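You operate a simulated robot arm through the tools that you are given. There is no shell and no other tool.

Carry out the task below with a simulated robot arm. There is one attempt and no reset: what you move stays moved.

TASK
Free the chipped tile block from the green holder and shut it in the CHIPS tub.
Fine: stand the holder in the wooden cradle first; snap the lid on. Set down upright: green holder.

The check looks at the end state, three seconds after you hand in, the way a careful person would. Anything else that was tipped, shoved, dropped, spilled or broken makes it a failure. A push-on lid holds only when it is set on centred and level and pressed home; a screw cap is set on level and turned clockwise until tight.

THE ROBOT
A 7-joint arm with a two-finger parallel gripper, fixed in place. Base frame: the origin is on the floor under the middle of its stand, x ahead of it, y to its left, z up. Readings come in mm, rad, newtons and seconds.
With the tool pointing down near the work surface it reaches from about 100 to 600 mm from the base axis. Its first joint turns from -2.897 to 2.897 rad. Payload 1.57 kg.
Tool frame: the origin (TCP) lies between the finger pads and is the grasp point; the fingertips stand 30 mm ahead of it; z points along the fingers, y is the line along which they close. The gripper opens to 110 mm. The fingers are 24 mm wide and 12 mm thick; the gripper's body (48 by 112 mm) begins 78 mm behind the TCP.
Orientation is that of the tool frame in the base frame, as a unit quaternion [w, x, y, z]. With the fingers straight down and closing along the base's y, the tool's x points along the base's -x, its y along +y and its z along -z.

THE INTERFACE
- The arm moves only by the tool servo_tool. Its argument "deltas" is a list of rows, each an object (a shift or turn left out is 0, a gripper value left out holds the last) with "claw": the gripper command, from -1 (shut) to 1 (fully open), values between in proportion; "linear": the shift along the tool's x, y, z in mm, a list of three; "rotation": the turn, a rotation vector about the tool's x, y, z in rad, a list of three. In form: [{"claw": claw, "linear": [x, y, z], "rotation": [ax, ay, az]}, ...]. A call has 1 to 20 rows; each row is the pose to reach, as a shift and turn from the pose commanded when the call began, along the tool's axes at that moment. Rows are played at 5 a second. More than 50 mm and 0.15 rad between two rows, or a gripper value outside its range, and nothing of the call is played. A pose out of reach is approached as far as the arm can. The call stops where the force on the tool passes 40 N (or 10 N more than at its start, if that is more) or the arm is blocked; 0.2 s more then pass. The fingers move at their own pace (about 45 mm/s each) and stop on an object; they squeeze with about 43 N. The grip force told is the motor's: it shows also when the fingers shut on nothing. Time passes only in rows, and 0.2 s behind the last, so rows that repeat a pose let the fingers close. The reply holds the time, the measured pose of the TCP, the force on the tool along the base axes, the opening and the grip force, in the units named above and with some noise, with the torque about the TCP (base axes, N m) and any sound that the robot's microphone picked up.
- Cameras (640 x 400 px; columns grow to the right, rows downward): "scene" is fixed at [401.6, -651.2, 1561.2]; the picture's right is [1.00, -0.09, 0.00], its down [-0.04, -0.48, -0.88] and it looks along [0.08, 0.87, -0.48] (base axes); focal length 374 px, centre (320, 200). "wrist" rides on the gripper at [70, 16, -141] in the tool frame; the picture's right is [-0.23, 0.97, 0.00], its down [-0.86, -0.20, -0.48] and it looks along [-0.47, -0.11, 0.88] (tool axes); focal length 222 px, centre (320, 200). There is no depth. A picture from a camera that has moved, and an enlarged one, comes with that camera's place and axes in the base frame and with its lens.
- camera(camera): a new picture of that camera. It takes no simulated time.
- raise_lower(by): slides the trunk up (or, below 0, down) by that many mm; the arm rides with it, the base frame stays. It gives what a move gives, with no picture.
- inspect(camera, box): a new picture of the part [left, top, right, bottom] of that camera's present view, enlarged. It takes no simulated time.
- sign_off(): hands the job in; it is judged then, once.

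Places have to be worked out from the pictures, the camera data and where the tool is seen. Open the gripper and draw the arm clear of the work before you hand the job in, unless the task says otherwise.

The tools are called after "Emit:" by a JSON object that holds its "op" and its "data". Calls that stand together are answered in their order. servo_tool: Moves the arm, as the interface text tells. Its arguments: {"type":"object","properties":{"deltas":{"type":"array","items":{"type":"object","properties":{"claw":{"type":"number"},"linear":{"type":"array","items":{"type":"number"}},"rotation":{"type":"array","items":{"type":"number"}}}}}},"required":["deltas"]} The other tools are called the same way: raise_lower (by) moves the trunk up or down; camera (camera) takes a picture; inspect (camera, box) takes an enlarged picture of a part of a camera's view; sign_off () hands the job in.

At the start:

```text
time_s: 0.0
ee_pos: [177.8, 342.0, 1184.8]
orientation: [0.001, 0.0, 1.0, -0.001]
force: [-0.1, 0.3, 0.2]
wrist_torque: [0.0, 0.0, 0.01]
gripper_width: 110.1
gripper_force: 0.1
trunk travel left (down, up): [-500.0, 90.0]
```

scene: 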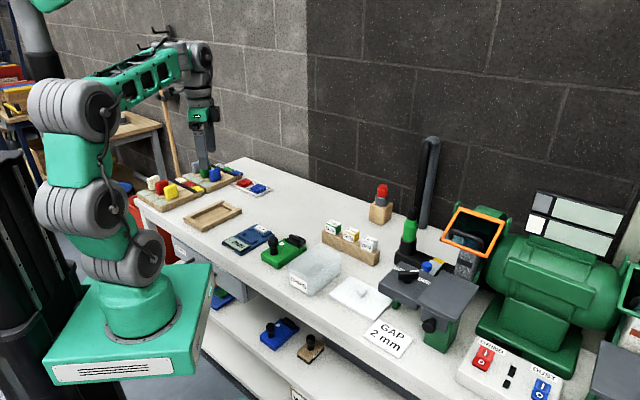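
wrist: 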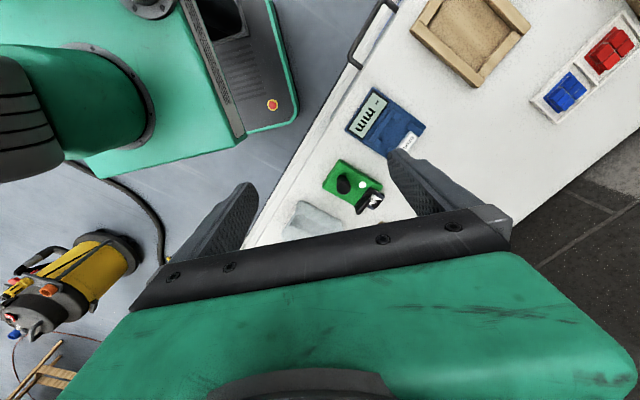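

I start by looking closely at the work surface, to identify the green holder, the cradle, the tub and its lid.

Emit:
{"op": "inspect", "data": {"camera": "scene", "box": [220, 210, 420, 335]}}

Emit:
{"op": "inspect", "data": {"camera": "scene", "box": [120, 140, 320, 265]}}

Emit:
{"op": "inspect", "data": {"camera": "wrist", "box": [280, 60, 480, 250]}}

```text
3.20 times, centred on (320, 272) of scene
camera zoom: at [401.6, -651.2, 1561.2], right [1.0, -0.09, 0.0], down [-0.04, -0.48, -0.88], along [0.08, 0.87, -0.48], focal length 1197 px, centre (320, -32)
```

zoom: 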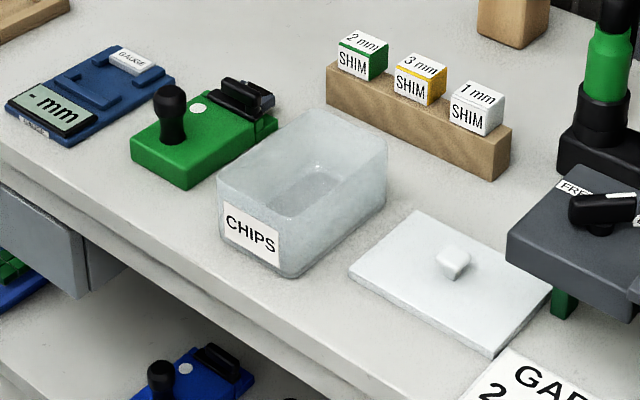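

```text
3.20 times, centred on (220, 202) of scene
camera zoom: at [401.6, -651.2, 1561.2], right [1.0, -0.09, 0.0], down [-0.04, -0.48, -0.88], along [0.08, 0.87, -0.48], focal length 1197 px, centre (640, 192)
```

zoom: 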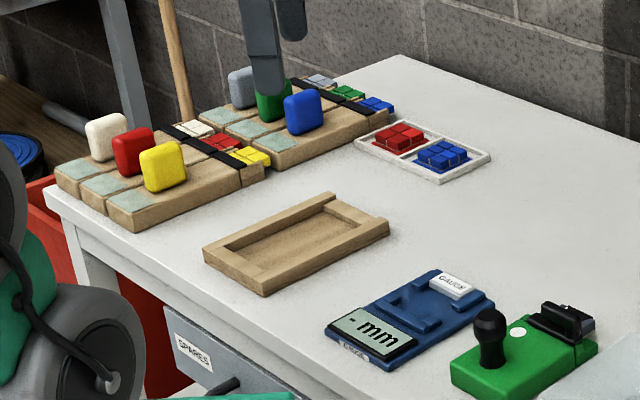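

```text
2.11 times, centred on (380, 155) of wrist
camera zoom: at [109.5, 358.7, 1325.2], right [0.23, 0.97, 0.0], down [0.85, -0.2, 0.48], along [0.47, -0.11, -0.88], focal length 468 px, centre (194, 295)
```

zoom: 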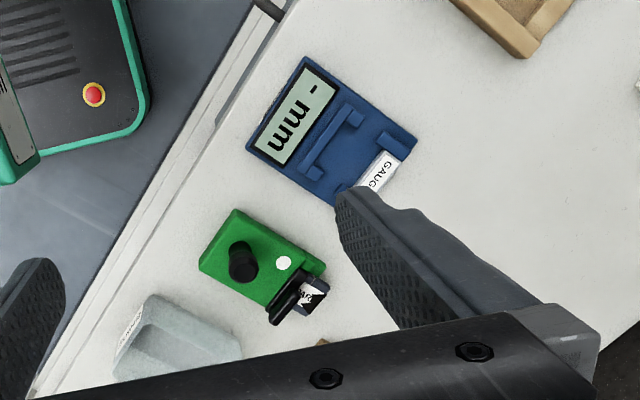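

The tub, lid, holder and cradle are all visible. I zoom in further on the holder's clip, the lever labelled "FRE…", and the cradle.

Emit:
{"op": "inspect", "data": {"camera": "scene", "box": [255, 225, 319, 265]}}

Emit:
{"op": "inspect", "data": {"camera": "scene", "box": [370, 240, 482, 310]}}

Emit:
{"op": "inspect", "data": {"camera": "wrist", "box": [310, 145, 406, 205]}}

Emit:
{"op": "inspect", "data": {"camera": "scene", "box": [175, 190, 255, 240]}}

Emit:
{"op": "inspect", "data": {"camera": "scene", "box": [200, 280, 360, 380]}}

```text
10.00 times, centred on (287, 245) of scene
camera zoom: at [401.6, -651.2, 1561.2], right [1.0, -0.09, 0.0], down [-0.04, -0.48, -0.88], along [0.08, 0.87, -0.48], focal length 3740 px, centre (650, -250)
```

zoom: 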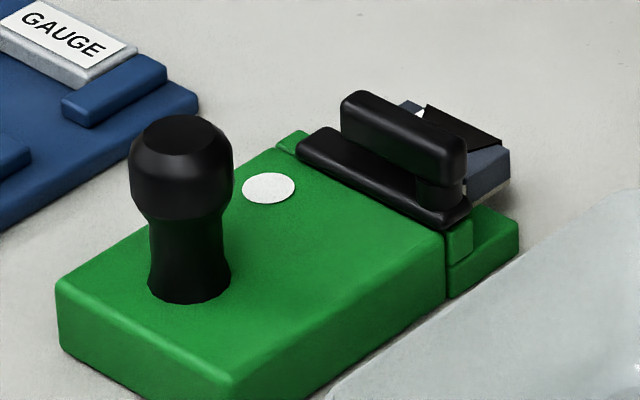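

```text
5.71 times, centred on (426, 275) of scene
camera zoom: at [401.6, -651.2, 1561.2], right [1.0, -0.09, 0.0], down [-0.04, -0.48, -0.88], along [0.08, 0.87, -0.48], focal length 2137 px, centre (-286, -229)
```

zoom: 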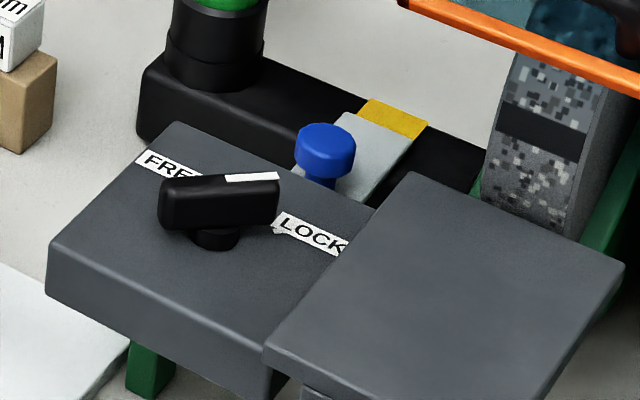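

```text
6.67 times, centred on (358, 175) of wrist
camera zoom: at [109.5, 358.7, 1325.2], right [0.23, 0.97, 0.0], down [0.85, -0.2, 0.48], along [0.47, -0.11, -0.88], focal length 1481 px, centre (67, 367)
```

zoom: 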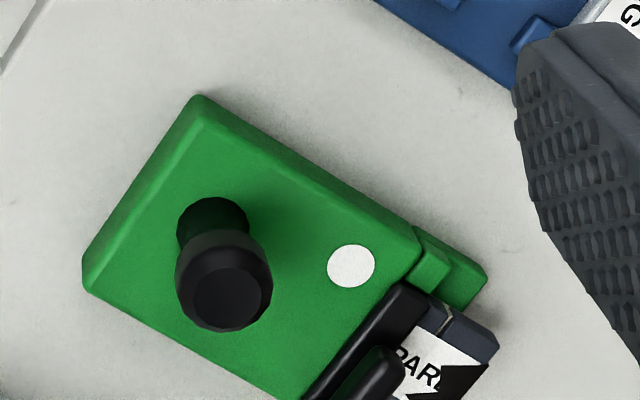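

```text
8.00 times, centred on (215, 215) of scene
camera zoom: at [401.6, -651.2, 1561.2], right [1.0, -0.09, 0.0], down [-0.04, -0.48, -0.88], along [0.08, 0.87, -0.48], focal length 2992 px, centre (1160, 80)
```

zoom: 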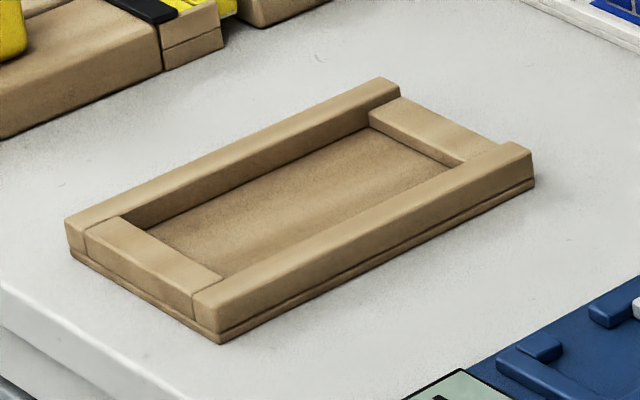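

```text
4.00 times, centred on (280, 330) of scene
camera zoom: at [401.6, -651.2, 1561.2], right [1.0, -0.09, 0.0], down [-0.04, -0.48, -0.88], along [0.08, 0.87, -0.48], focal length 1496 px, centre (480, -320)
```

zoom: 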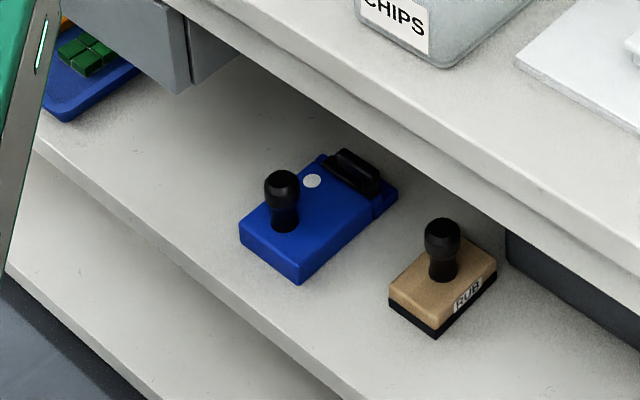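

The black clip bar sits across the green holder's end with the tile block (label "…ARI…") beyond it. I bring the wrist camera above the holder for a closer view.

Emit:
{"op": "servo_tool", "data": {"deltas": [{"claw": 1, "linear": [-26, 2, 23]}, {"linear": [-53, 4, 46]}, {"linear": [-79, 7, 69]}, {"linear": [-106, 9, 92]}, {"linear": [-132, 11, 115]}, {"linear": [-158, 13, 138]}, {"linear": [-185, 16, 162]}, {"linear": [-211, 18, 185]}]}}

Emit:
{"op": "camera", "data": {"camera": "wrist"}}

Emit:
{"op": "camera", "data": {"camera": "scene"}}

```text
time_s: 1.8
ee_pos: [392.8, 361.1, 1000.6]
orientation: [0.001, 0.001, 1.0, -0.001]
force: [0.4, 0.0, 0.2]
wrist_torque: [0.06, -0.01, -0.02]
gripper_width: 110.0
gripper_force: 0.2
trunk travel left (down, up): [-500.0, 90.0]
```

```text
taken
camera wrist: at [323.9, 377.4, 1140.4], right [0.23, 0.97, 0.0], down [0.85, -0.2, 0.48], along [0.47, -0.11, -0.88], focal length 222 px, centre (320, 200)
```

wrist: 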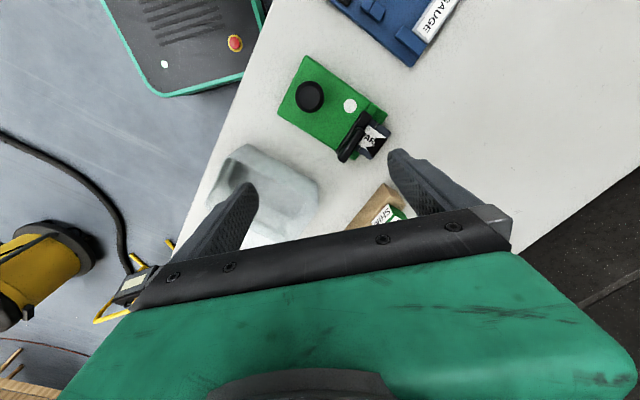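

```text
taken
```

scene: 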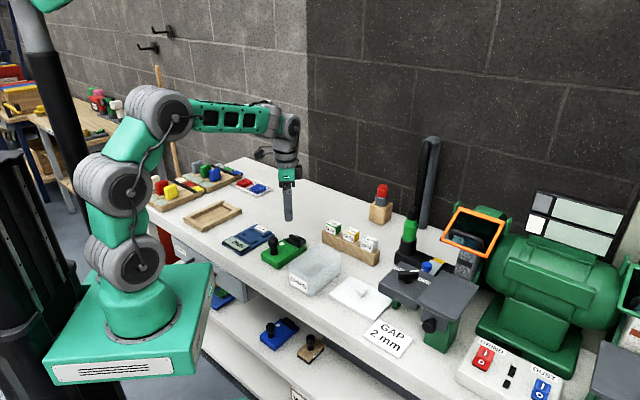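

The wrist camera now sees the holder from above; I enlarge that part.

Emit:
{"op": "inspect", "data": {"camera": "wrist", "box": [270, 50, 398, 170]}}

Emit:
{"op": "inspect", "data": {"camera": "wrist", "box": [325, 100, 405, 170]}}

```text
3.33 times, centred on (334, 110) of wrist
camera zoom: at [323.9, 377.4, 1140.4], right [0.23, 0.97, 0.0], down [0.85, -0.2, 0.48], along [0.47, -0.11, -0.88], focal length 740 px, centre (273, 500)
```

zoom: 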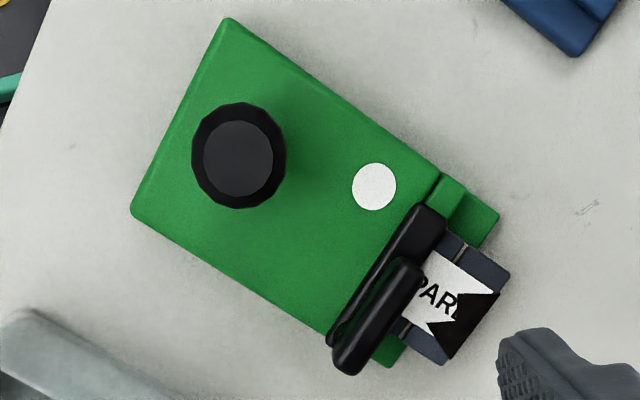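

```text
5.71 times, centred on (365, 135) of wrist
camera zoom: at [323.9, 377.4, 1140.4], right [0.23, 0.97, 0.0], down [0.85, -0.2, 0.48], along [0.47, -0.11, -0.88], focal length 1269 px, centre (63, 571)
```

zoom: 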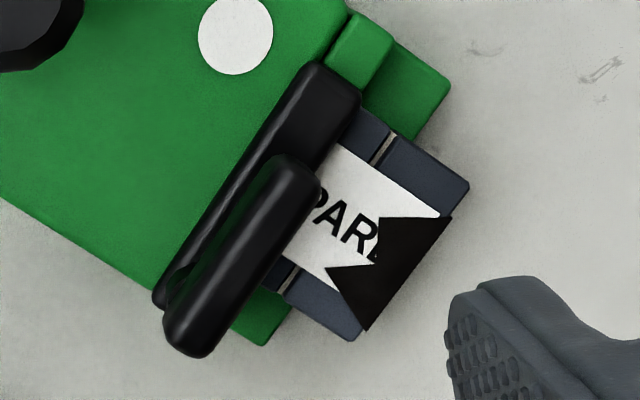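

I compare with the empty blue holder on the lower shelf (which should show the clip mechanism), and look at the green clip from the scene camera at high zoom.

Emit:
{"op": "inspect", "data": {"camera": "scene", "box": [256, 312, 304, 342]}}

Emit:
{"op": "inspect", "data": {"camera": "scene", "box": [280, 228, 312, 248]}}

Emit:
{"op": "inspect", "data": {"camera": "scene", "box": [315, 205, 395, 275]}}

Emit:
{"op": "inspect", "data": {"camera": "scene", "box": [280, 240, 400, 330]}}

```text
13.33 times, centred on (280, 327) of scene
camera zoom: at [401.6, -651.2, 1561.2], right [1.0, -0.09, 0.0], down [-0.04, -0.48, -0.88], along [0.08, 0.87, -0.48], focal length 4986 px, centre (853, -1493)
```

zoom: 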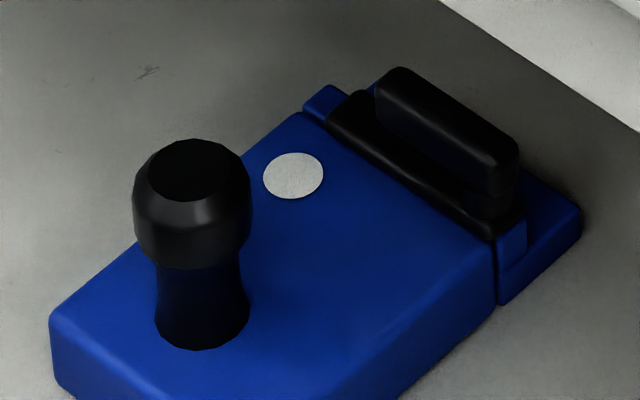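

```text
16.00 times, centred on (296, 238) of scene
camera zoom: at [401.6, -651.2, 1561.2], right [1.0, -0.09, 0.0], down [-0.04, -0.48, -0.88], along [0.08, 0.87, -0.48], focal length 5984 px, centre (704, -408)
```

zoom: 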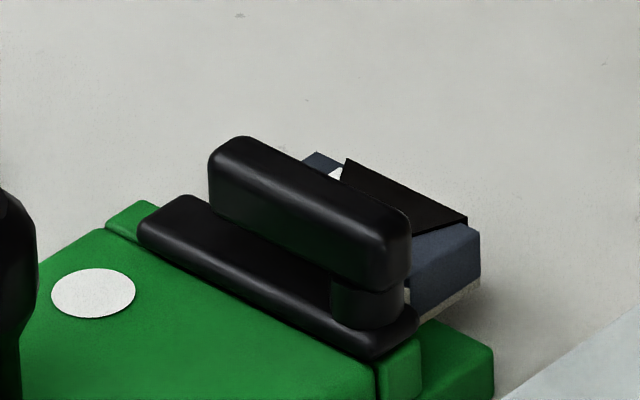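

```text
5.71 times, centred on (355, 240) of scene
camera zoom: at [401.6, -651.2, 1561.2], right [1.0, -0.09, 0.0], down [-0.04, -0.48, -0.88], along [0.08, 0.87, -0.48], focal length 2137 px, centre (120, -29)
```

zoom: 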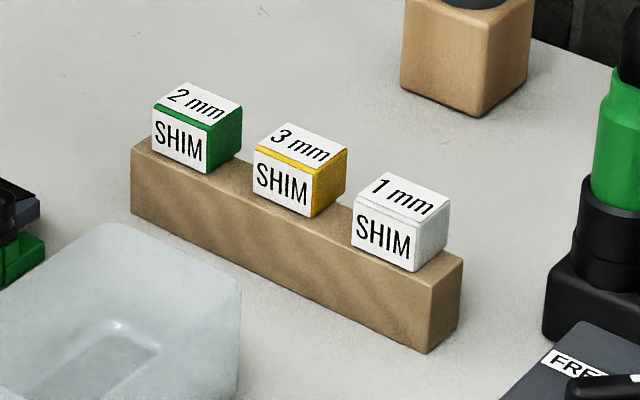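

```text
4.44 times, centred on (340, 285) of scene
camera zoom: at [401.6, -651.2, 1561.2], right [1.0, -0.09, 0.0], down [-0.04, -0.48, -0.88], along [0.08, 0.87, -0.48], focal length 1662 px, centre (231, -178)
```

zoom: 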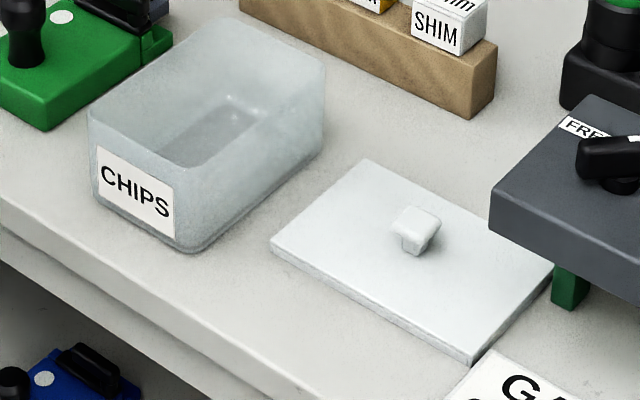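

The clip carries a lever on a round stem, so it looks like a swing lever. The holder lies at about 45° with its knob top near (339, 362, 868), and the cradle's inside is near (86, 675). That is beyond 600 mm, so I test how far the arm reaches there while turning the tool 45°.

Emit:
{"op": "servo_tool", "data": {"deltas": [{"claw": 1, "linear": [33, 29, 0], "rotation": [0, 0, 0.0785]}, {"linear": [66, 58, 0], "rotation": [0, 0, 0.157]}, {"linear": [99, 87, 0], "rotation": [0, 0, 0.2356]}, {"linear": [132, 116, 0], "rotation": [0, 0, 0.314]}, {"linear": [165, 145, 0], "rotation": [0, 0, 0.3927]}, {"linear": [199, 174, 0], "rotation": [0, 0, 0.471]}, {"linear": [232, 203, 0], "rotation": [0, 0, 0.55]}, {"linear": [265, 232, 0], "rotation": [0, 0, 0.628]}, {"linear": [298, 261, 0], "rotation": [0, 0, 0.707]}, {"linear": [331, 290, 0], "rotation": [0, 0, 0.7854]}, {"linear": [331, 290, 0], "rotation": [0, 0, 0.7854]}]}}

Emit:
{"op": "camera", "data": {"camera": "wrist"}}

Emit:
{"op": "camera", "data": {"camera": "scene"}}

```text
time_s: 4.2
ee_pos: [60.5, 651.8, 997.4]
orientation: [0.0, 0.383, 0.924, 0.0]
force: [0.4, -0.4, 0.4]
wrist_torque: [-0.02, -0.01, 0.0]
gripper_width: 110.2
gripper_force: 0.1
trunk travel left (down, up): [-500.0, 90.0]
```

```text
taken
camera wrist: at [23.1, 713.4, 1137.5], right [0.85, 0.53, 0.0], down [0.46, -0.75, 0.48], along [0.25, -0.41, -0.88], focal length 222 px, centre (320, 200)
```

wrist: 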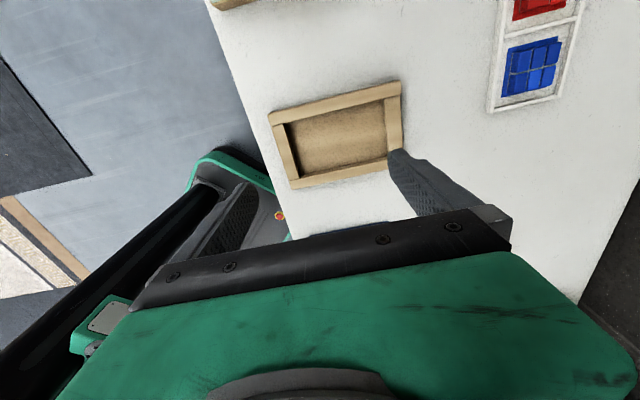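

```text
taken
```

scene: 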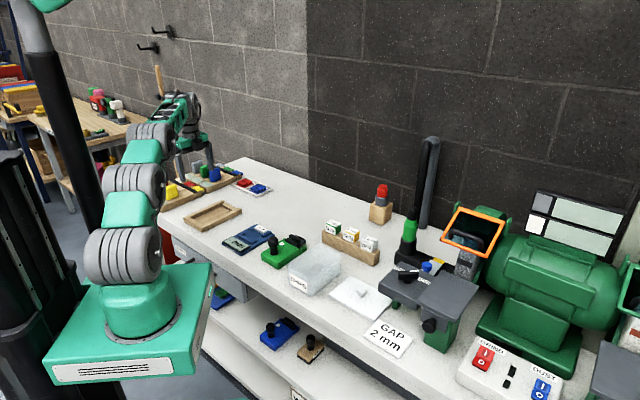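

The arm reached (60, 652) at z≈997 with little error, so the cradle seems reachable. I enlarge the cradle in this view to get its position and heights.

Emit:
{"op": "inspect", "data": {"camera": "wrist", "box": [255, 70, 415, 200]}}

Emit:
{"op": "inspect", "data": {"camera": "scene", "box": [175, 190, 255, 240]}}

```text
3.08 times, centred on (335, 135) of wrist
camera zoom: at [23.1, 713.4, 1137.5], right [0.85, 0.53, 0.0], down [0.46, -0.75, 0.48], along [0.25, -0.41, -0.88], focal length 684 px, centre (274, 400)
```

zoom: 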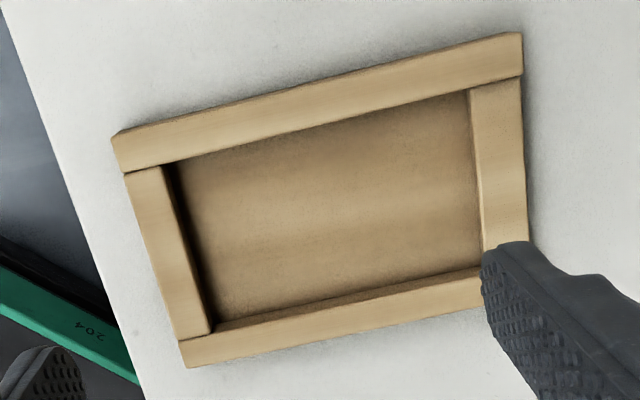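

```text
8.00 times, centred on (215, 215) of scene
camera zoom: at [401.6, -651.2, 1561.2], right [1.0, -0.09, 0.0], down [-0.04, -0.48, -0.88], along [0.08, 0.87, -0.48], focal length 2992 px, centre (1160, 80)
```

zoom: 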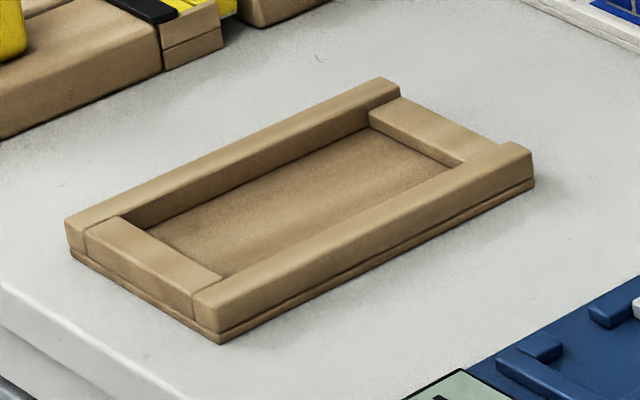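

Triangulating: cradle wall tops z≈802, bench z≈780, cradle centre ≈ (90, 659), inside ≈146×89 mm along 45°. Now I test whether the far end of the cradle (where lever and tile would be) is reachable, staying well above everything.

Emit:
{"op": "servo_tool", "data": {"deltas": [{"claw": 1, "linear": [-4, 24, 29]}, {"linear": [-8, 48, 58]}, {"linear": [-12, 72, 87]}, {"linear": [-16, 96, 115]}, {"linear": [-16, 96, 115]}]}}

Emit:
{"op": "camera", "data": {"camera": "wrist"}}

Emit:
{"op": "camera", "data": {"camera": "scene"}}

```text
time_s: 5.4
ee_pos: [130.6, 683.4, 889.3]
orientation: [0.0, 0.382, 0.924, 0.001]
force: [0.4, -0.3, 0.5]
wrist_torque: [0.04, -0.03, 0.0]
gripper_width: 110.1
gripper_force: 0.1
out of reach, approached as far as the arm can: row 3, 4, 5
trunk travel left (down, up): [-500.0, 90.0]
```

```text
taken
camera wrist: at [94.4, 745.0, 1030.2], right [0.85, 0.53, 0.0], down [0.46, -0.75, 0.48], along [0.25, -0.41, -0.88], focal length 222 px, centre (320, 200)
```

wrist: 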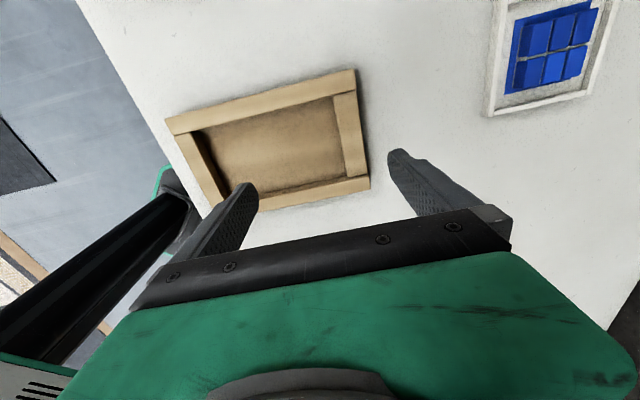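

```text
taken
```

scene: 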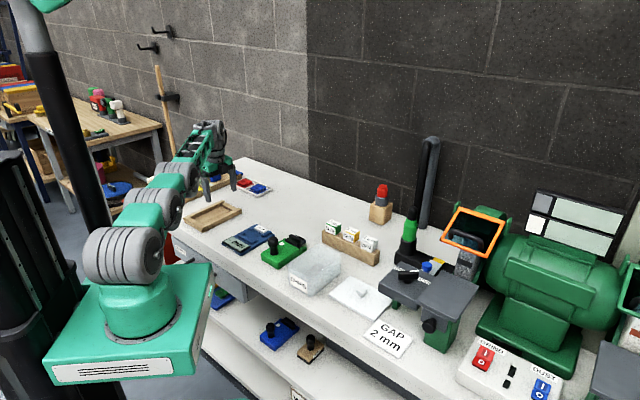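

Reach at this height is about 696 mm, so the cradle works with the tool down at the knob and a tilted tool farther out. I go back up and over the holder with the same 45° yaw, to see it close-up before grasping the knob.

Emit:
{"op": "servo_tool", "data": {"deltas": [{"claw": 1, "linear": [-10, -10, -20]}, {"linear": [-40, -20, -50]}, {"linear": [-85, -30, -60]}, {"linear": [-130, -40, -70]}, {"linear": [-175, -50, -80]}, {"linear": [-220, -60, -90]}, {"linear": [-265, -70, -90]}, {"linear": [-310, -80, -90]}, {"linear": [-350, -88, -90]}, {"linear": [-370, -92, -90]}, {"linear": [-370, -92, -90]}]}}

Emit:
{"op": "camera", "data": {"camera": "wrist"}}

```text
time_s: 7.8
ee_pos: [327.1, 355.8, 978.7]
orientation: [0.0, 0.383, 0.924, 0.0]
force: [-0.7, 0.5, -0.2]
wrist_torque: [0.01, 0.0, -0.04]
gripper_width: 110.3
gripper_force: 0.1
trunk travel left (down, up): [-500.0, 90.0]
```

```text
taken
camera wrist: at [291.2, 417.0, 1119.3], right [0.85, 0.53, 0.0], down [0.46, -0.75, 0.48], along [0.25, -0.41, -0.88], focal length 222 px, centre (320, 200)
```

wrist: 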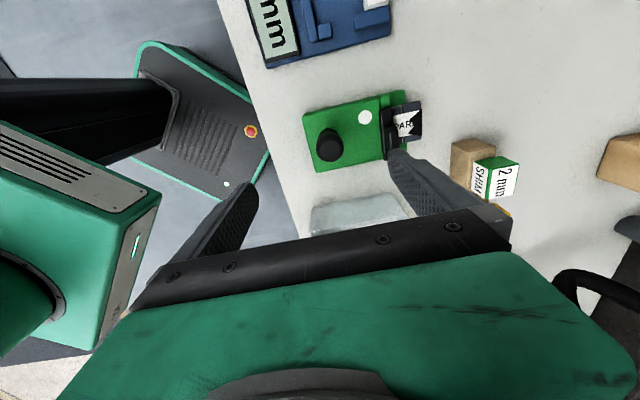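

The view is good; I enlarge the holder to locate knob, clip and tile precisely from this pose.

Emit:
{"op": "inspect", "data": {"camera": "wrist", "box": [296, 80, 432, 180]}}

Emit:
{"op": "inspect", "data": {"camera": "wrist", "box": [355, 80, 435, 170]}}

```text
4.00 times, centred on (364, 130) of wrist
camera zoom: at [291.2, 417.0, 1119.3], right [0.85, 0.53, 0.0], down [0.46, -0.75, 0.48], along [0.25, -0.41, -0.88], focal length 888 px, centre (144, 480)
```

zoom: 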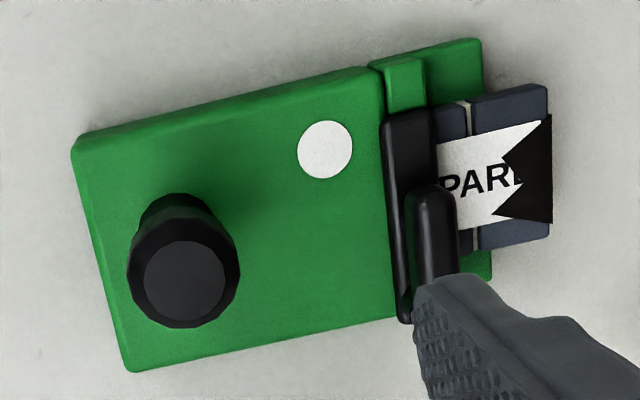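

```text
4.44 times, centred on (395, 125) of wrist
camera zoom: at [291.2, 417.0, 1119.3], right [0.85, 0.53, 0.0], down [0.46, -0.75, 0.48], along [0.25, -0.41, -0.88], focal length 987 px, centre (-13, 533)
```

zoom: 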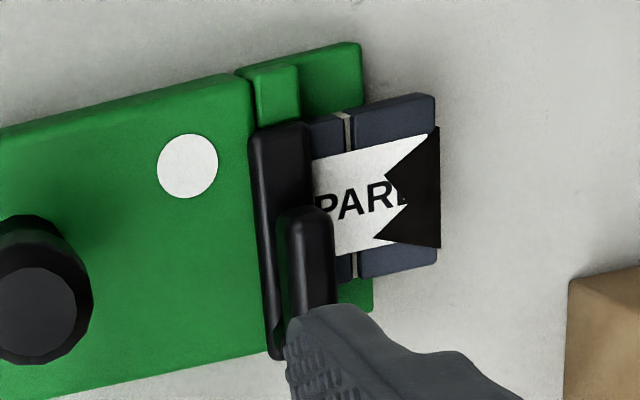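

Knob top is at ≈(339, 362, 869), body top ≈806, holder centreline at 45°. I move above the knob with the gripper opened to about 60 mm (so the front finger clears the clip) and check.

Emit:
{"op": "servo_tool", "data": {"deltas": [{"claw": 0.09, "linear": [-2, 6, 20]}, {"linear": [-4.2, 12.4, 40]}, {"linear": [-4.2, 12.4, 64]}, {"linear": [-4.2, 12.4, 64]}, {"linear": [-4.2, 12.4, 64]}]}}

Emit:
{"op": "camera", "data": {"camera": "wrist"}}

Emit:
{"op": "inspect", "data": {"camera": "scene", "box": [230, 175, 330, 275]}}

```text
time_s: 9.0
ee_pos: [340.1, 363.4, 913.4]
orientation: [0.0, 0.382, 0.924, 0.0]
force: [-0.4, 0.9, 0.7]
wrist_torque: [-0.02, 0.01, -0.02]
gripper_width: 60.1
gripper_force: 0.1
trunk travel left (down, up): [-500.0, 90.0]
```

```text
taken
camera wrist: at [302.4, 423.9, 1055.2], right [0.85, 0.53, 0.0], down [0.46, -0.75, 0.48], along [0.25, -0.41, -0.88], focal length 222 px, centre (320, 200)
```

wrist: 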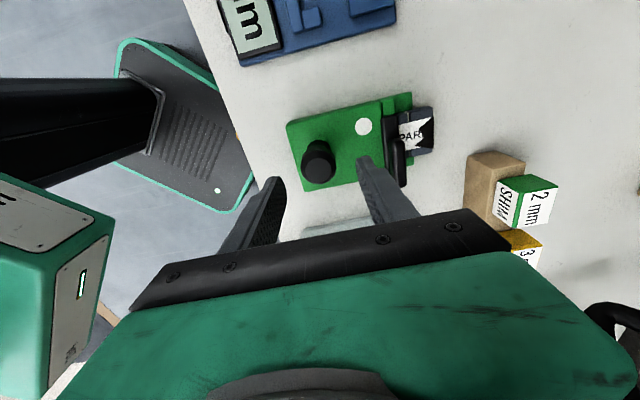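

```text
4.00 times, centred on (280, 225) of scene
camera zoom: at [401.6, -651.2, 1561.2], right [1.0, -0.09, 0.0], down [-0.04, -0.48, -0.88], along [0.08, 0.87, -0.48], focal length 1496 px, centre (480, 100)
```

zoom: 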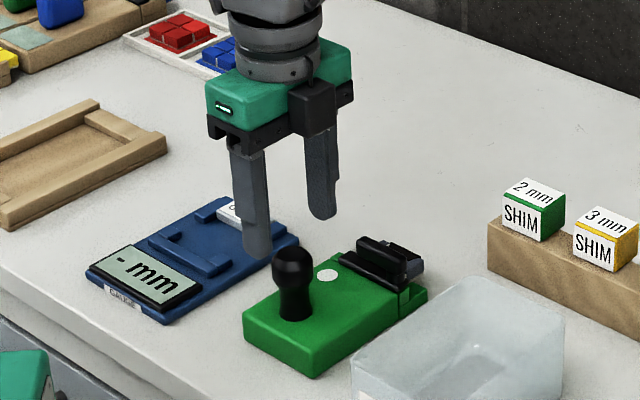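

Fingers straddle the knob along the holder's long axis in both views. I lower to z≈852 (tips ≈16 mm above the body) and close on the knob.

Emit:
{"op": "servo_tool", "data": {"deltas": [{"claw": 0.09, "linear": [0, -1, 20]}, {"linear": [0, -1.5, 42]}, {"linear": [0, -2, 61]}, {"linear": [0, -2, 61]}, {"claw": -1, "linear": [0, -2, 61]}, {"claw": -1, "linear": [0, -2, 61]}, {"claw": -1, "linear": [0, -2, 61]}, {"claw": -1, "linear": [0, -2, 61]}]}}

Emit:
{"op": "camera", "data": {"camera": "wrist"}}

Emit:
{"op": "inspect", "data": {"camera": "scene", "box": [230, 195, 330, 275]}}

```text
time_s: 10.8
ee_pos: [337.8, 362.0, 854.3]
orientation: [0.0, 0.382, 0.924, -0.001]
force: [1.7, 1.3, -0.1]
wrist_torque: [0.06, -0.01, 0.03]
gripper_width: 32.9
gripper_force: 35.0
trunk travel left (down, up): [-500.0, 90.0]
```

```text
taken
camera wrist: at [300.7, 422.1, 994.9], right [0.85, 0.53, 0.0], down [0.46, -0.75, 0.48], along [0.25, -0.41, -0.88], focal length 222 px, centre (320, 200)
```

wrist: 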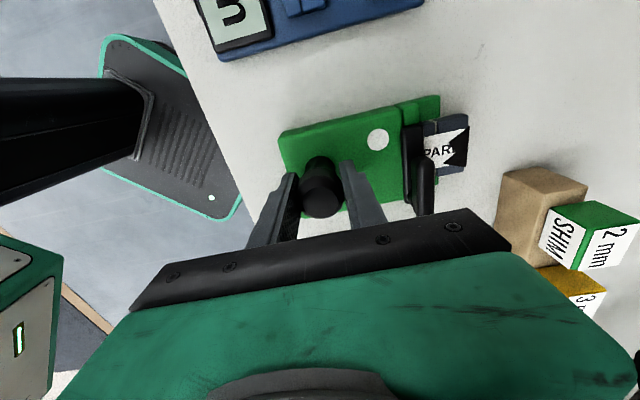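

```text
5.00 times, centred on (280, 235) of scene
camera zoom: at [401.6, -651.2, 1561.2], right [1.0, -0.09, 0.0], down [-0.04, -0.48, -0.88], along [0.08, 0.87, -0.48], focal length 1870 px, centre (520, 25)
```

zoom: 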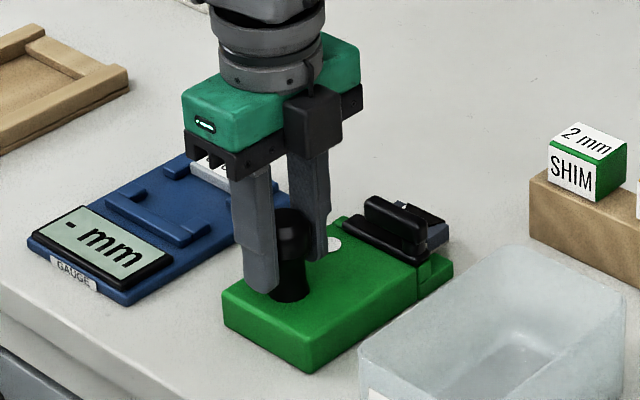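

Grip is firm (32.9 mm, 35 N). I lift 60 mm slowly and check that the holder comes up level.

Emit:
{"op": "servo_tool", "data": {"deltas": [{"claw": -1, "linear": [0, 0, -8]}, {"linear": [0, 0, -20]}, {"linear": [0, 0, -35]}, {"linear": [0, 0, -50]}, {"linear": [0, 0, -60]}, {"linear": [0, 0, -60]}]}}

Emit:
{"op": "camera", "data": {"camera": "wrist"}}

Emit:
{"op": "inspect", "data": {"camera": "scene", "box": [220, 175, 330, 275]}}

```text
time_s: 12.2
ee_pos: [337.7, 361.5, 915.1]
orientation: [0.001, 0.382, 0.924, 0.0]
force: [-0.3, -0.3, -4.2]
wrist_torque: [-0.12, 0.17, 0.0]
gripper_width: 32.9
gripper_force: 40.9
trunk travel left (down, up): [-500.0, 90.0]
```

```text
taken
camera wrist: at [300.8, 422.7, 1055.2], right [0.85, 0.53, 0.0], down [0.46, -0.75, 0.48], along [0.25, -0.41, -0.88], focal length 222 px, centre (320, 200)
```

wrist: 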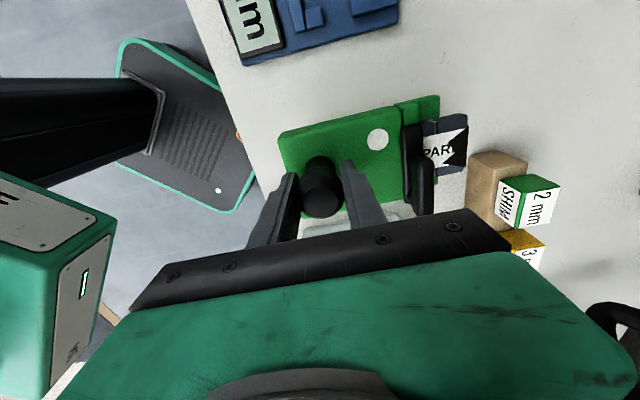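

```text
4.00 times, centred on (275, 225) of scene
camera zoom: at [401.6, -651.2, 1561.2], right [1.0, -0.09, 0.0], down [-0.04, -0.48, -0.88], along [0.08, 0.87, -0.48], focal length 1496 px, centre (500, 100)
```

zoom: 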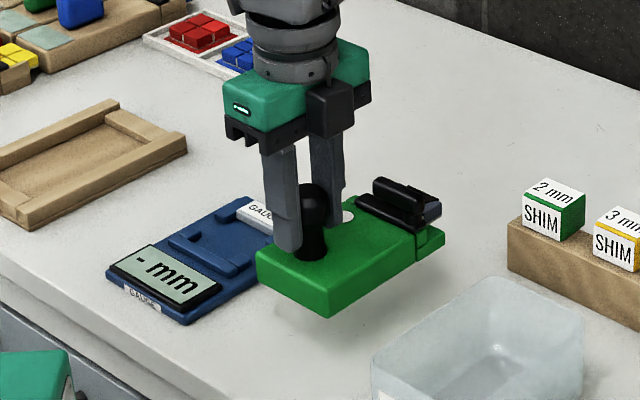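

The holder is lifted level (about 4.2 N). I carry it across to above the cradle (a shift of +393 mm along tool x), staying at this height.

Emit:
{"op": "servo_tool", "data": {"deltas": [{"claw": -1, "linear": [15, 0, -3]}, {"linear": [45, -1, -5]}, {"linear": [80, -1, -5]}, {"linear": [115, -2, -5]}, {"linear": [150, -3, -5]}, {"linear": [185, -3, -5]}, {"linear": [220, -4, -5]}, {"linear": [255, -5, -5]}, {"linear": [290, -5, -5]}, {"linear": [325, -6, -5]}, {"linear": [355, -6, -5]}, {"linear": [380, -6.5, -5]}, {"linear": [393, -6.7, -5]}, {"linear": [393, -6.7, -5]}, {"linear": [393, -6.7, -5]}]}}

Emit:
{"op": "camera", "data": {"camera": "wrist"}}

Emit:
{"op": "inspect", "data": {"camera": "scene", "box": [150, 150, 270, 250]}}

```text
time_s: 15.4
ee_pos: [54.5, 635.9, 919.2]
orientation: [0.001, 0.383, 0.924, 0.0]
force: [0.6, -0.2, -5.0]
wrist_torque: [-0.14, 0.17, -0.01]
gripper_width: 33.0
gripper_force: 40.9
trunk travel left (down, up): [-500.0, 90.0]
```

```text
taken
camera wrist: at [18.0, 696.5, 1060.2], right [0.85, 0.53, 0.0], down [0.46, -0.75, 0.48], along [0.25, -0.41, -0.88], focal length 222 px, centre (320, 200)
```

wrist: 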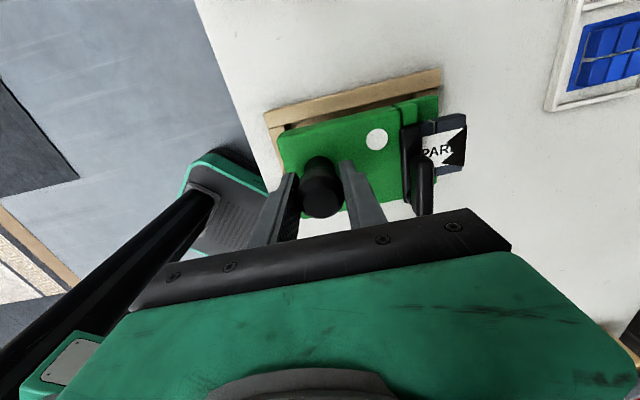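

```text
4.00 times, centred on (210, 200) of scene
camera zoom: at [401.6, -651.2, 1561.2], right [1.0, -0.09, 0.0], down [-0.04, -0.48, -0.88], along [0.08, 0.87, -0.48], focal length 1496 px, centre (760, 200)
```

zoom: 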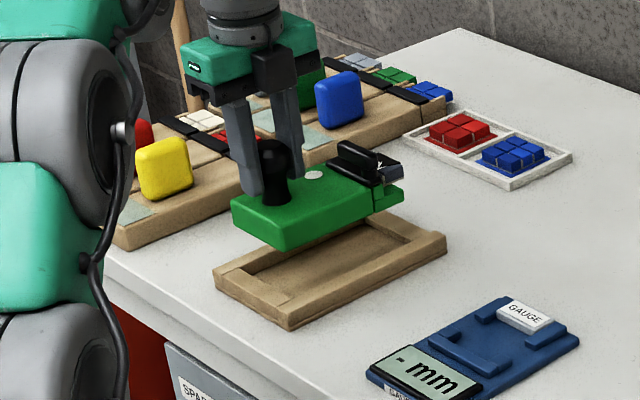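

The holder is now above the cradle. I enlarge the wrist view to check side-to-side and lengthwise alignment with the cradle walls.

Emit:
{"op": "inspect", "data": {"camera": "wrist", "box": [255, 60, 475, 220]}}

Emit:
{"op": "inspect", "data": {"camera": "scene", "box": [180, 185, 260, 240]}}

```text
2.50 times, centred on (365, 140) of wrist
camera zoom: at [18.0, 696.5, 1060.2], right [0.85, 0.53, 0.0], down [0.46, -0.75, 0.48], along [0.25, -0.41, -0.88], focal length 555 px, centre (208, 350)
```

zoom: 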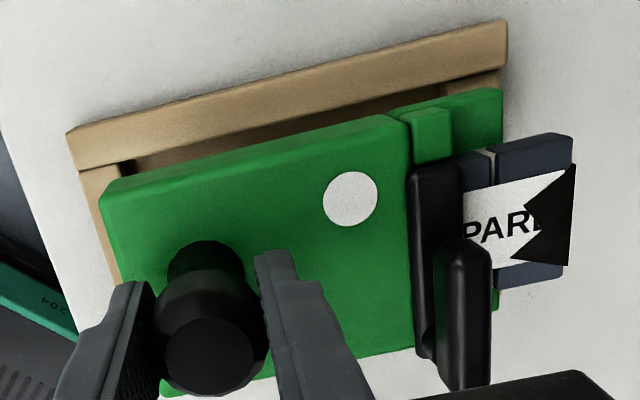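

```text
7.27 times, centred on (220, 212) of scene
camera zoom: at [401.6, -651.2, 1561.2], right [1.0, -0.09, 0.0], down [-0.04, -0.48, -0.88], along [0.08, 0.87, -0.48], focal length 2720 px, centre (1047, 109)
```

zoom: 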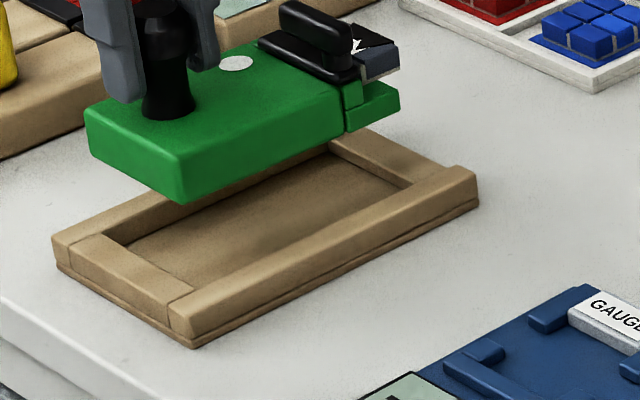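

I zoom in more on the left side edges and the back end to separate the holder's top and bottom edges.

Emit:
{"op": "inspect", "data": {"camera": "wrist", "box": [260, 90, 350, 150]}}

Emit:
{"op": "inspect", "data": {"camera": "wrist", "box": [380, 60, 460, 120]}}

Emit:
{"op": "inspect", "data": {"camera": "wrist", "box": [260, 130, 360, 230]}}

```text
6.67 times, centred on (305, 120) of wrist
camera zoom: at [18.0, 696.5, 1060.2], right [0.85, 0.53, 0.0], down [0.46, -0.75, 0.48], along [0.25, -0.41, -0.88], focal length 1481 px, centre (420, 733)
```

zoom: 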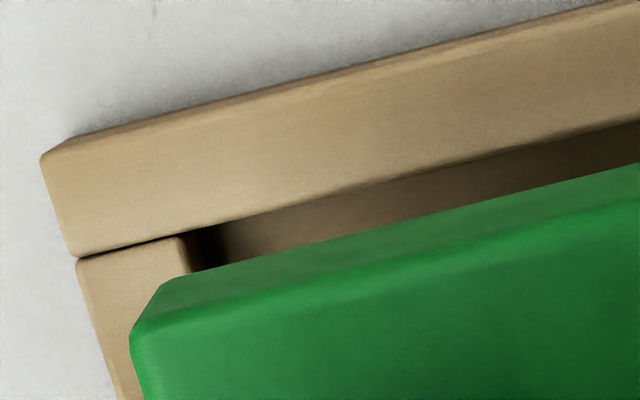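

```text
6.67 times, centred on (420, 90) of wrist
camera zoom: at [18.0, 696.5, 1060.2], right [0.85, 0.53, 0.0], down [0.46, -0.75, 0.48], along [0.25, -0.41, -0.88], focal length 1481 px, centre (-347, 933)
```

zoom: 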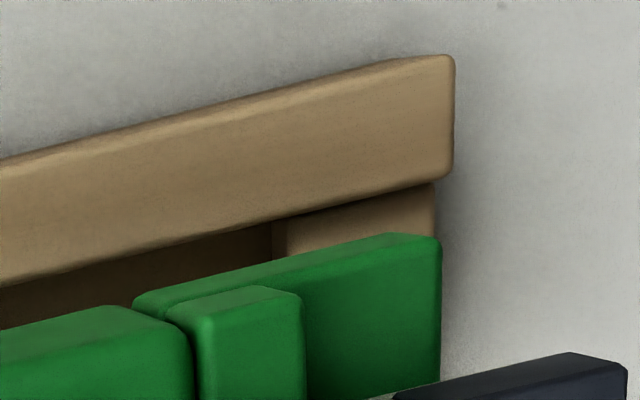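

```text
4.00 times, centred on (310, 180) of wrist
camera zoom: at [18.0, 696.5, 1060.2], right [0.85, 0.53, 0.0], down [0.46, -0.75, 0.48], along [0.25, -0.41, -0.88], focal length 888 px, centre (360, 280)
```

zoom: 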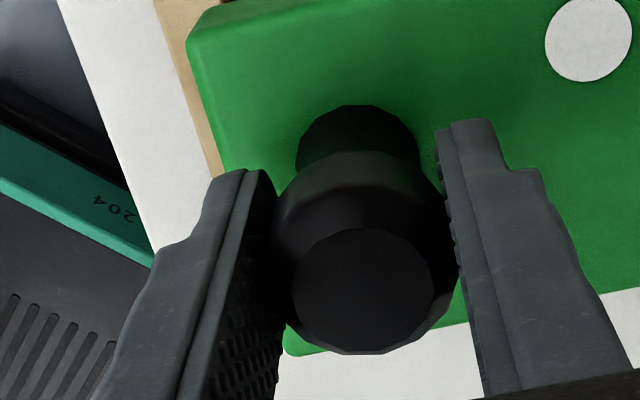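

The holder sits about 5 mm too far left (tool +x) of the cradle's centre; lengthwise it is centred within a millimetre or two. I shift −5 mm along tool x and come down to just above the walls.

Emit:
{"op": "servo_tool", "data": {"deltas": [{"claw": -1, "linear": [-3, 0, 8]}, {"linear": [-5, 0, 18]}, {"linear": [-5, 0, 28]}, {"linear": [-5, 0, 33]}, {"linear": [-5, 0, 33]}, {"linear": [-5, 0, 33]}]}}

Emit:
{"op": "camera", "data": {"camera": "wrist"}}

Emit:
{"op": "inspect", "data": {"camera": "wrist", "box": [260, 90, 350, 150]}}

Emit:
{"op": "inspect", "data": {"camera": "scene", "box": [180, 185, 260, 240]}}

```text
time_s: 16.8
ee_pos: [58.0, 632.7, 887.5]
orientation: [0.001, 0.382, 0.924, 0.0]
force: [0.0, 0.1, -4.5]
wrist_torque: [-0.12, 0.17, 0.02]
gripper_width: 33.2
gripper_force: 40.9
trunk travel left (down, up): [-500.0, 90.0]
```

```text
taken
camera wrist: at [20.8, 693.9, 1027.5], right [0.85, 0.53, 0.0], down [0.46, -0.75, 0.48], along [0.25, -0.41, -0.88], focal length 222 px, centre (320, 200)
```

wrist: 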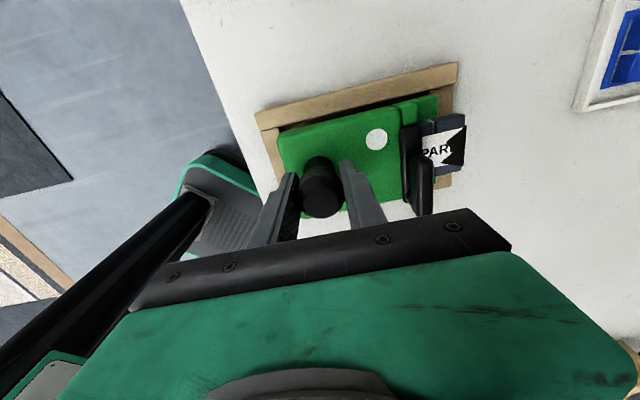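

```text
6.67 times, centred on (305, 120) of wrist
camera zoom: at [20.8, 693.9, 1027.5], right [0.85, 0.53, 0.0], down [0.46, -0.75, 0.48], along [0.25, -0.41, -0.88], focal length 1481 px, centre (420, 733)
```

zoom: 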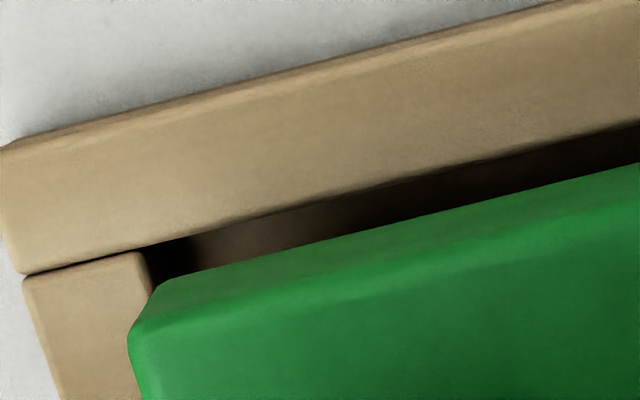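

```text
7.27 times, centred on (220, 212) of scene
camera zoom: at [401.6, -651.2, 1561.2], right [1.0, -0.09, 0.0], down [-0.04, -0.48, -0.88], along [0.08, 0.87, -0.48], focal length 2720 px, centre (1047, 109)
```

zoom: 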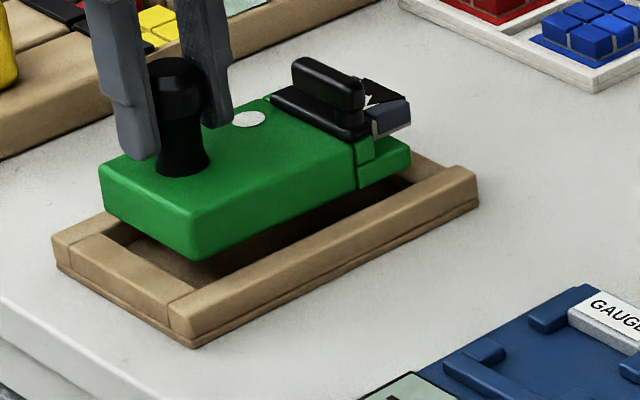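

Clearance to the left wall is now ≈4 mm and ≈5 mm at the back end, so it lines up. I lower it into the cradle in small steps, watching for contact force.

Emit:
{"op": "servo_tool", "data": {"deltas": [{"claw": -1, "linear": [0, 0, 6]}, {"linear": [0, 0, 12]}, {"linear": [0, 0, 17]}, {"linear": [0, 0, 21]}, {"linear": [0, 0, 24]}, {"linear": [0, 0, 24]}]}}

Emit:
{"op": "inspect", "data": {"camera": "scene", "box": [180, 185, 260, 240]}}

Emit:
{"op": "inspect", "data": {"camera": "wrist", "box": [255, 60, 475, 220]}}

```text
time_s: 18.2
ee_pos: [58.7, 630.7, 862.5]
orientation: [0.001, 0.383, 0.924, 0.001]
force: [1.3, 0.4, -0.3]
wrist_torque: [0.03, -0.27, -0.04]
gripper_width: 32.7
gripper_force: 41.1
trunk travel left (down, up): [-500.0, 90.0]
```

```text
7.27 times, centred on (220, 212) of scene
camera zoom: at [401.6, -651.2, 1561.2], right [1.0, -0.09, 0.0], down [-0.04, -0.48, -0.88], along [0.08, 0.87, -0.48], focal length 2720 px, centre (1047, 109)
```

zoom: 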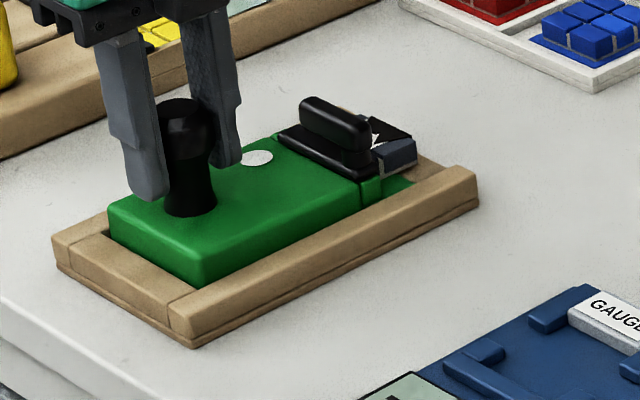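

```text
2.50 times, centred on (365, 140) of wrist
camera zoom: at [21.8, 692.9, 1003.6], right [0.85, 0.53, 0.0], down [0.46, -0.75, 0.48], along [0.25, -0.41, -0.88], focal length 555 px, centre (208, 350)
```

zoom: 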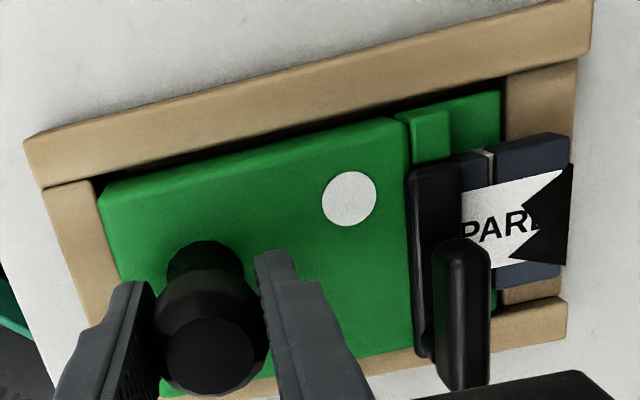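

The load has gone to about zero, so the holder rests on the cradle floor, inside all four walls. I press 1.5 mm lower to confirm it is seated.

Emit:
{"op": "servo_tool", "data": {"deltas": [{"claw": -1, "linear": [0, 0, 1]}, {"linear": [0, 0, 2]}, {"linear": [0, 0, 2]}]}}

```text
time_s: 19.0
ee_pos: [60.0, 632.2, 861.1]
orientation: [0.001, 0.383, 0.924, 0.0]
force: [-1.7, -2.4, 3.5]
wrist_torque: [0.24, -0.29, -0.1]
gripper_width: 32.9
gripper_force: 41.1
trunk travel left (down, up): [-500.0, 90.0]
```

It pushes back, so it is seated. I open the gripper to ~60 mm and rise clear of the knob, then look.

Emit:
{"op": "servo_tool", "data": {"deltas": [{"claw": 0.0, "linear": [0, 0, -1]}, {"claw": 0.09, "linear": [0, 0, -1]}, {"claw": 0.09, "linear": [0, 0, -1]}, {"linear": [0, 0, -20]}, {"linear": [0, 0, -50]}, {"linear": [0, 0, -80]}, {"linear": [0, 0, -80]}]}}

Emit:
{"op": "camera", "data": {"camera": "wrist"}}

Emit:
{"op": "inspect", "data": {"camera": "scene", "box": [190, 185, 254, 235]}}

Emit:
{"op": "inspect", "data": {"camera": "wrist", "box": [340, 80, 440, 180]}}

```text
time_s: 20.6
ee_pos: [57.7, 632.8, 939.7]
orientation: [0.0, 0.383, 0.924, -0.001]
force: [-0.2, -0.4, 0.3]
wrist_torque: [0.0, -0.01, 0.0]
gripper_width: 60.2
gripper_force: 0.0
trunk travel left (down, up): [-500.0, 90.0]
```

```text
taken
camera wrist: at [20.7, 693.5, 1080.9], right [0.85, 0.53, 0.0], down [0.46, -0.75, 0.48], along [0.25, -0.41, -0.88], focal length 222 px, centre (320, 200)
```

wrist: 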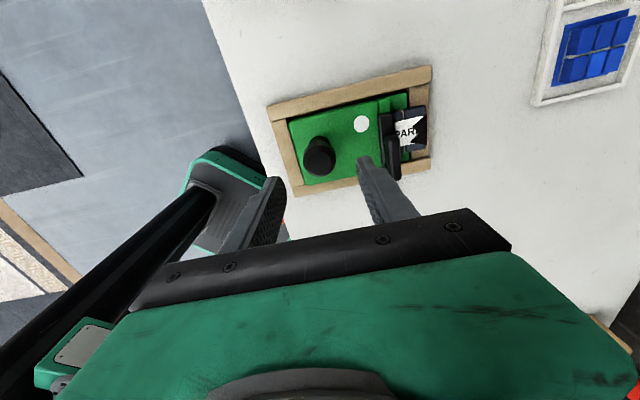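

```text
8.00 times, centred on (222, 210) of scene
camera zoom: at [401.6, -651.2, 1561.2], right [1.0, -0.09, 0.0], down [-0.04, -0.48, -0.88], along [0.08, 0.87, -0.48], focal length 2992 px, centre (1104, 120)
```

zoom: 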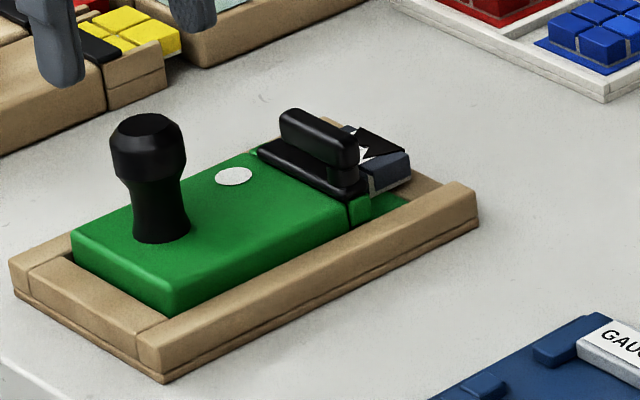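

```text
4.00 times, centred on (390, 130) of wrist
camera zoom: at [20.7, 693.5, 1080.9], right [0.85, 0.53, 0.0], down [0.46, -0.75, 0.48], along [0.25, -0.41, -0.88], focal length 888 px, centre (40, 480)
```

zoom: 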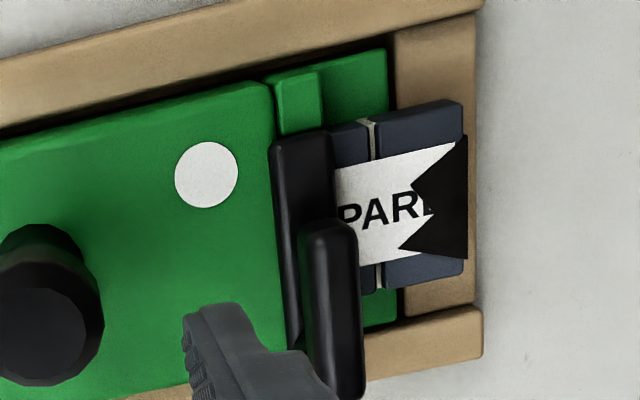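

The holder sits nicely in the cradle. I shift the camera to get an unobstructed close view of the clip lever and the tile.

Emit:
{"op": "servo_tool", "data": {"deltas": [{"claw": 0.09, "linear": [-25, 15, 0]}, {"linear": [-50, 40, 0]}, {"linear": [-50, 60, 0]}, {"linear": [-50, 60, 0]}]}}

Emit:
{"op": "camera", "data": {"camera": "wrist"}}

```text
time_s: 21.6
ee_pos: [135.5, 638.5, 941.5]
orientation: [0.001, 0.383, 0.924, 0.0]
force: [-0.6, -0.3, 0.1]
wrist_torque: [-0.03, 0.01, 0.01]
gripper_width: 59.8
gripper_force: 0.1
trunk travel left (down, up): [-500.0, 90.0]
```

```text
taken
camera wrist: at [98.6, 699.6, 1082.9], right [0.85, 0.53, 0.0], down [0.46, -0.75, 0.48], along [0.25, -0.41, -0.88], focal length 222 px, centre (320, 200)
```

wrist: 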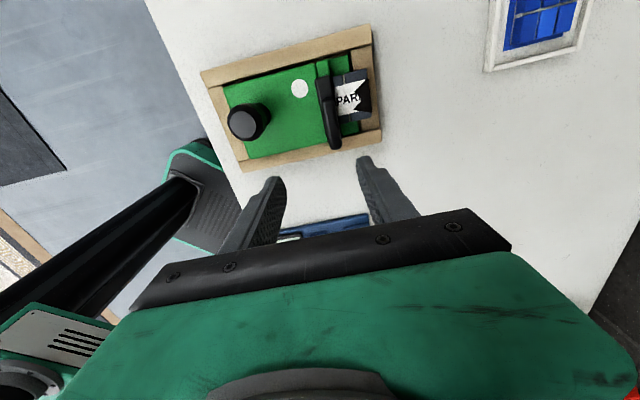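

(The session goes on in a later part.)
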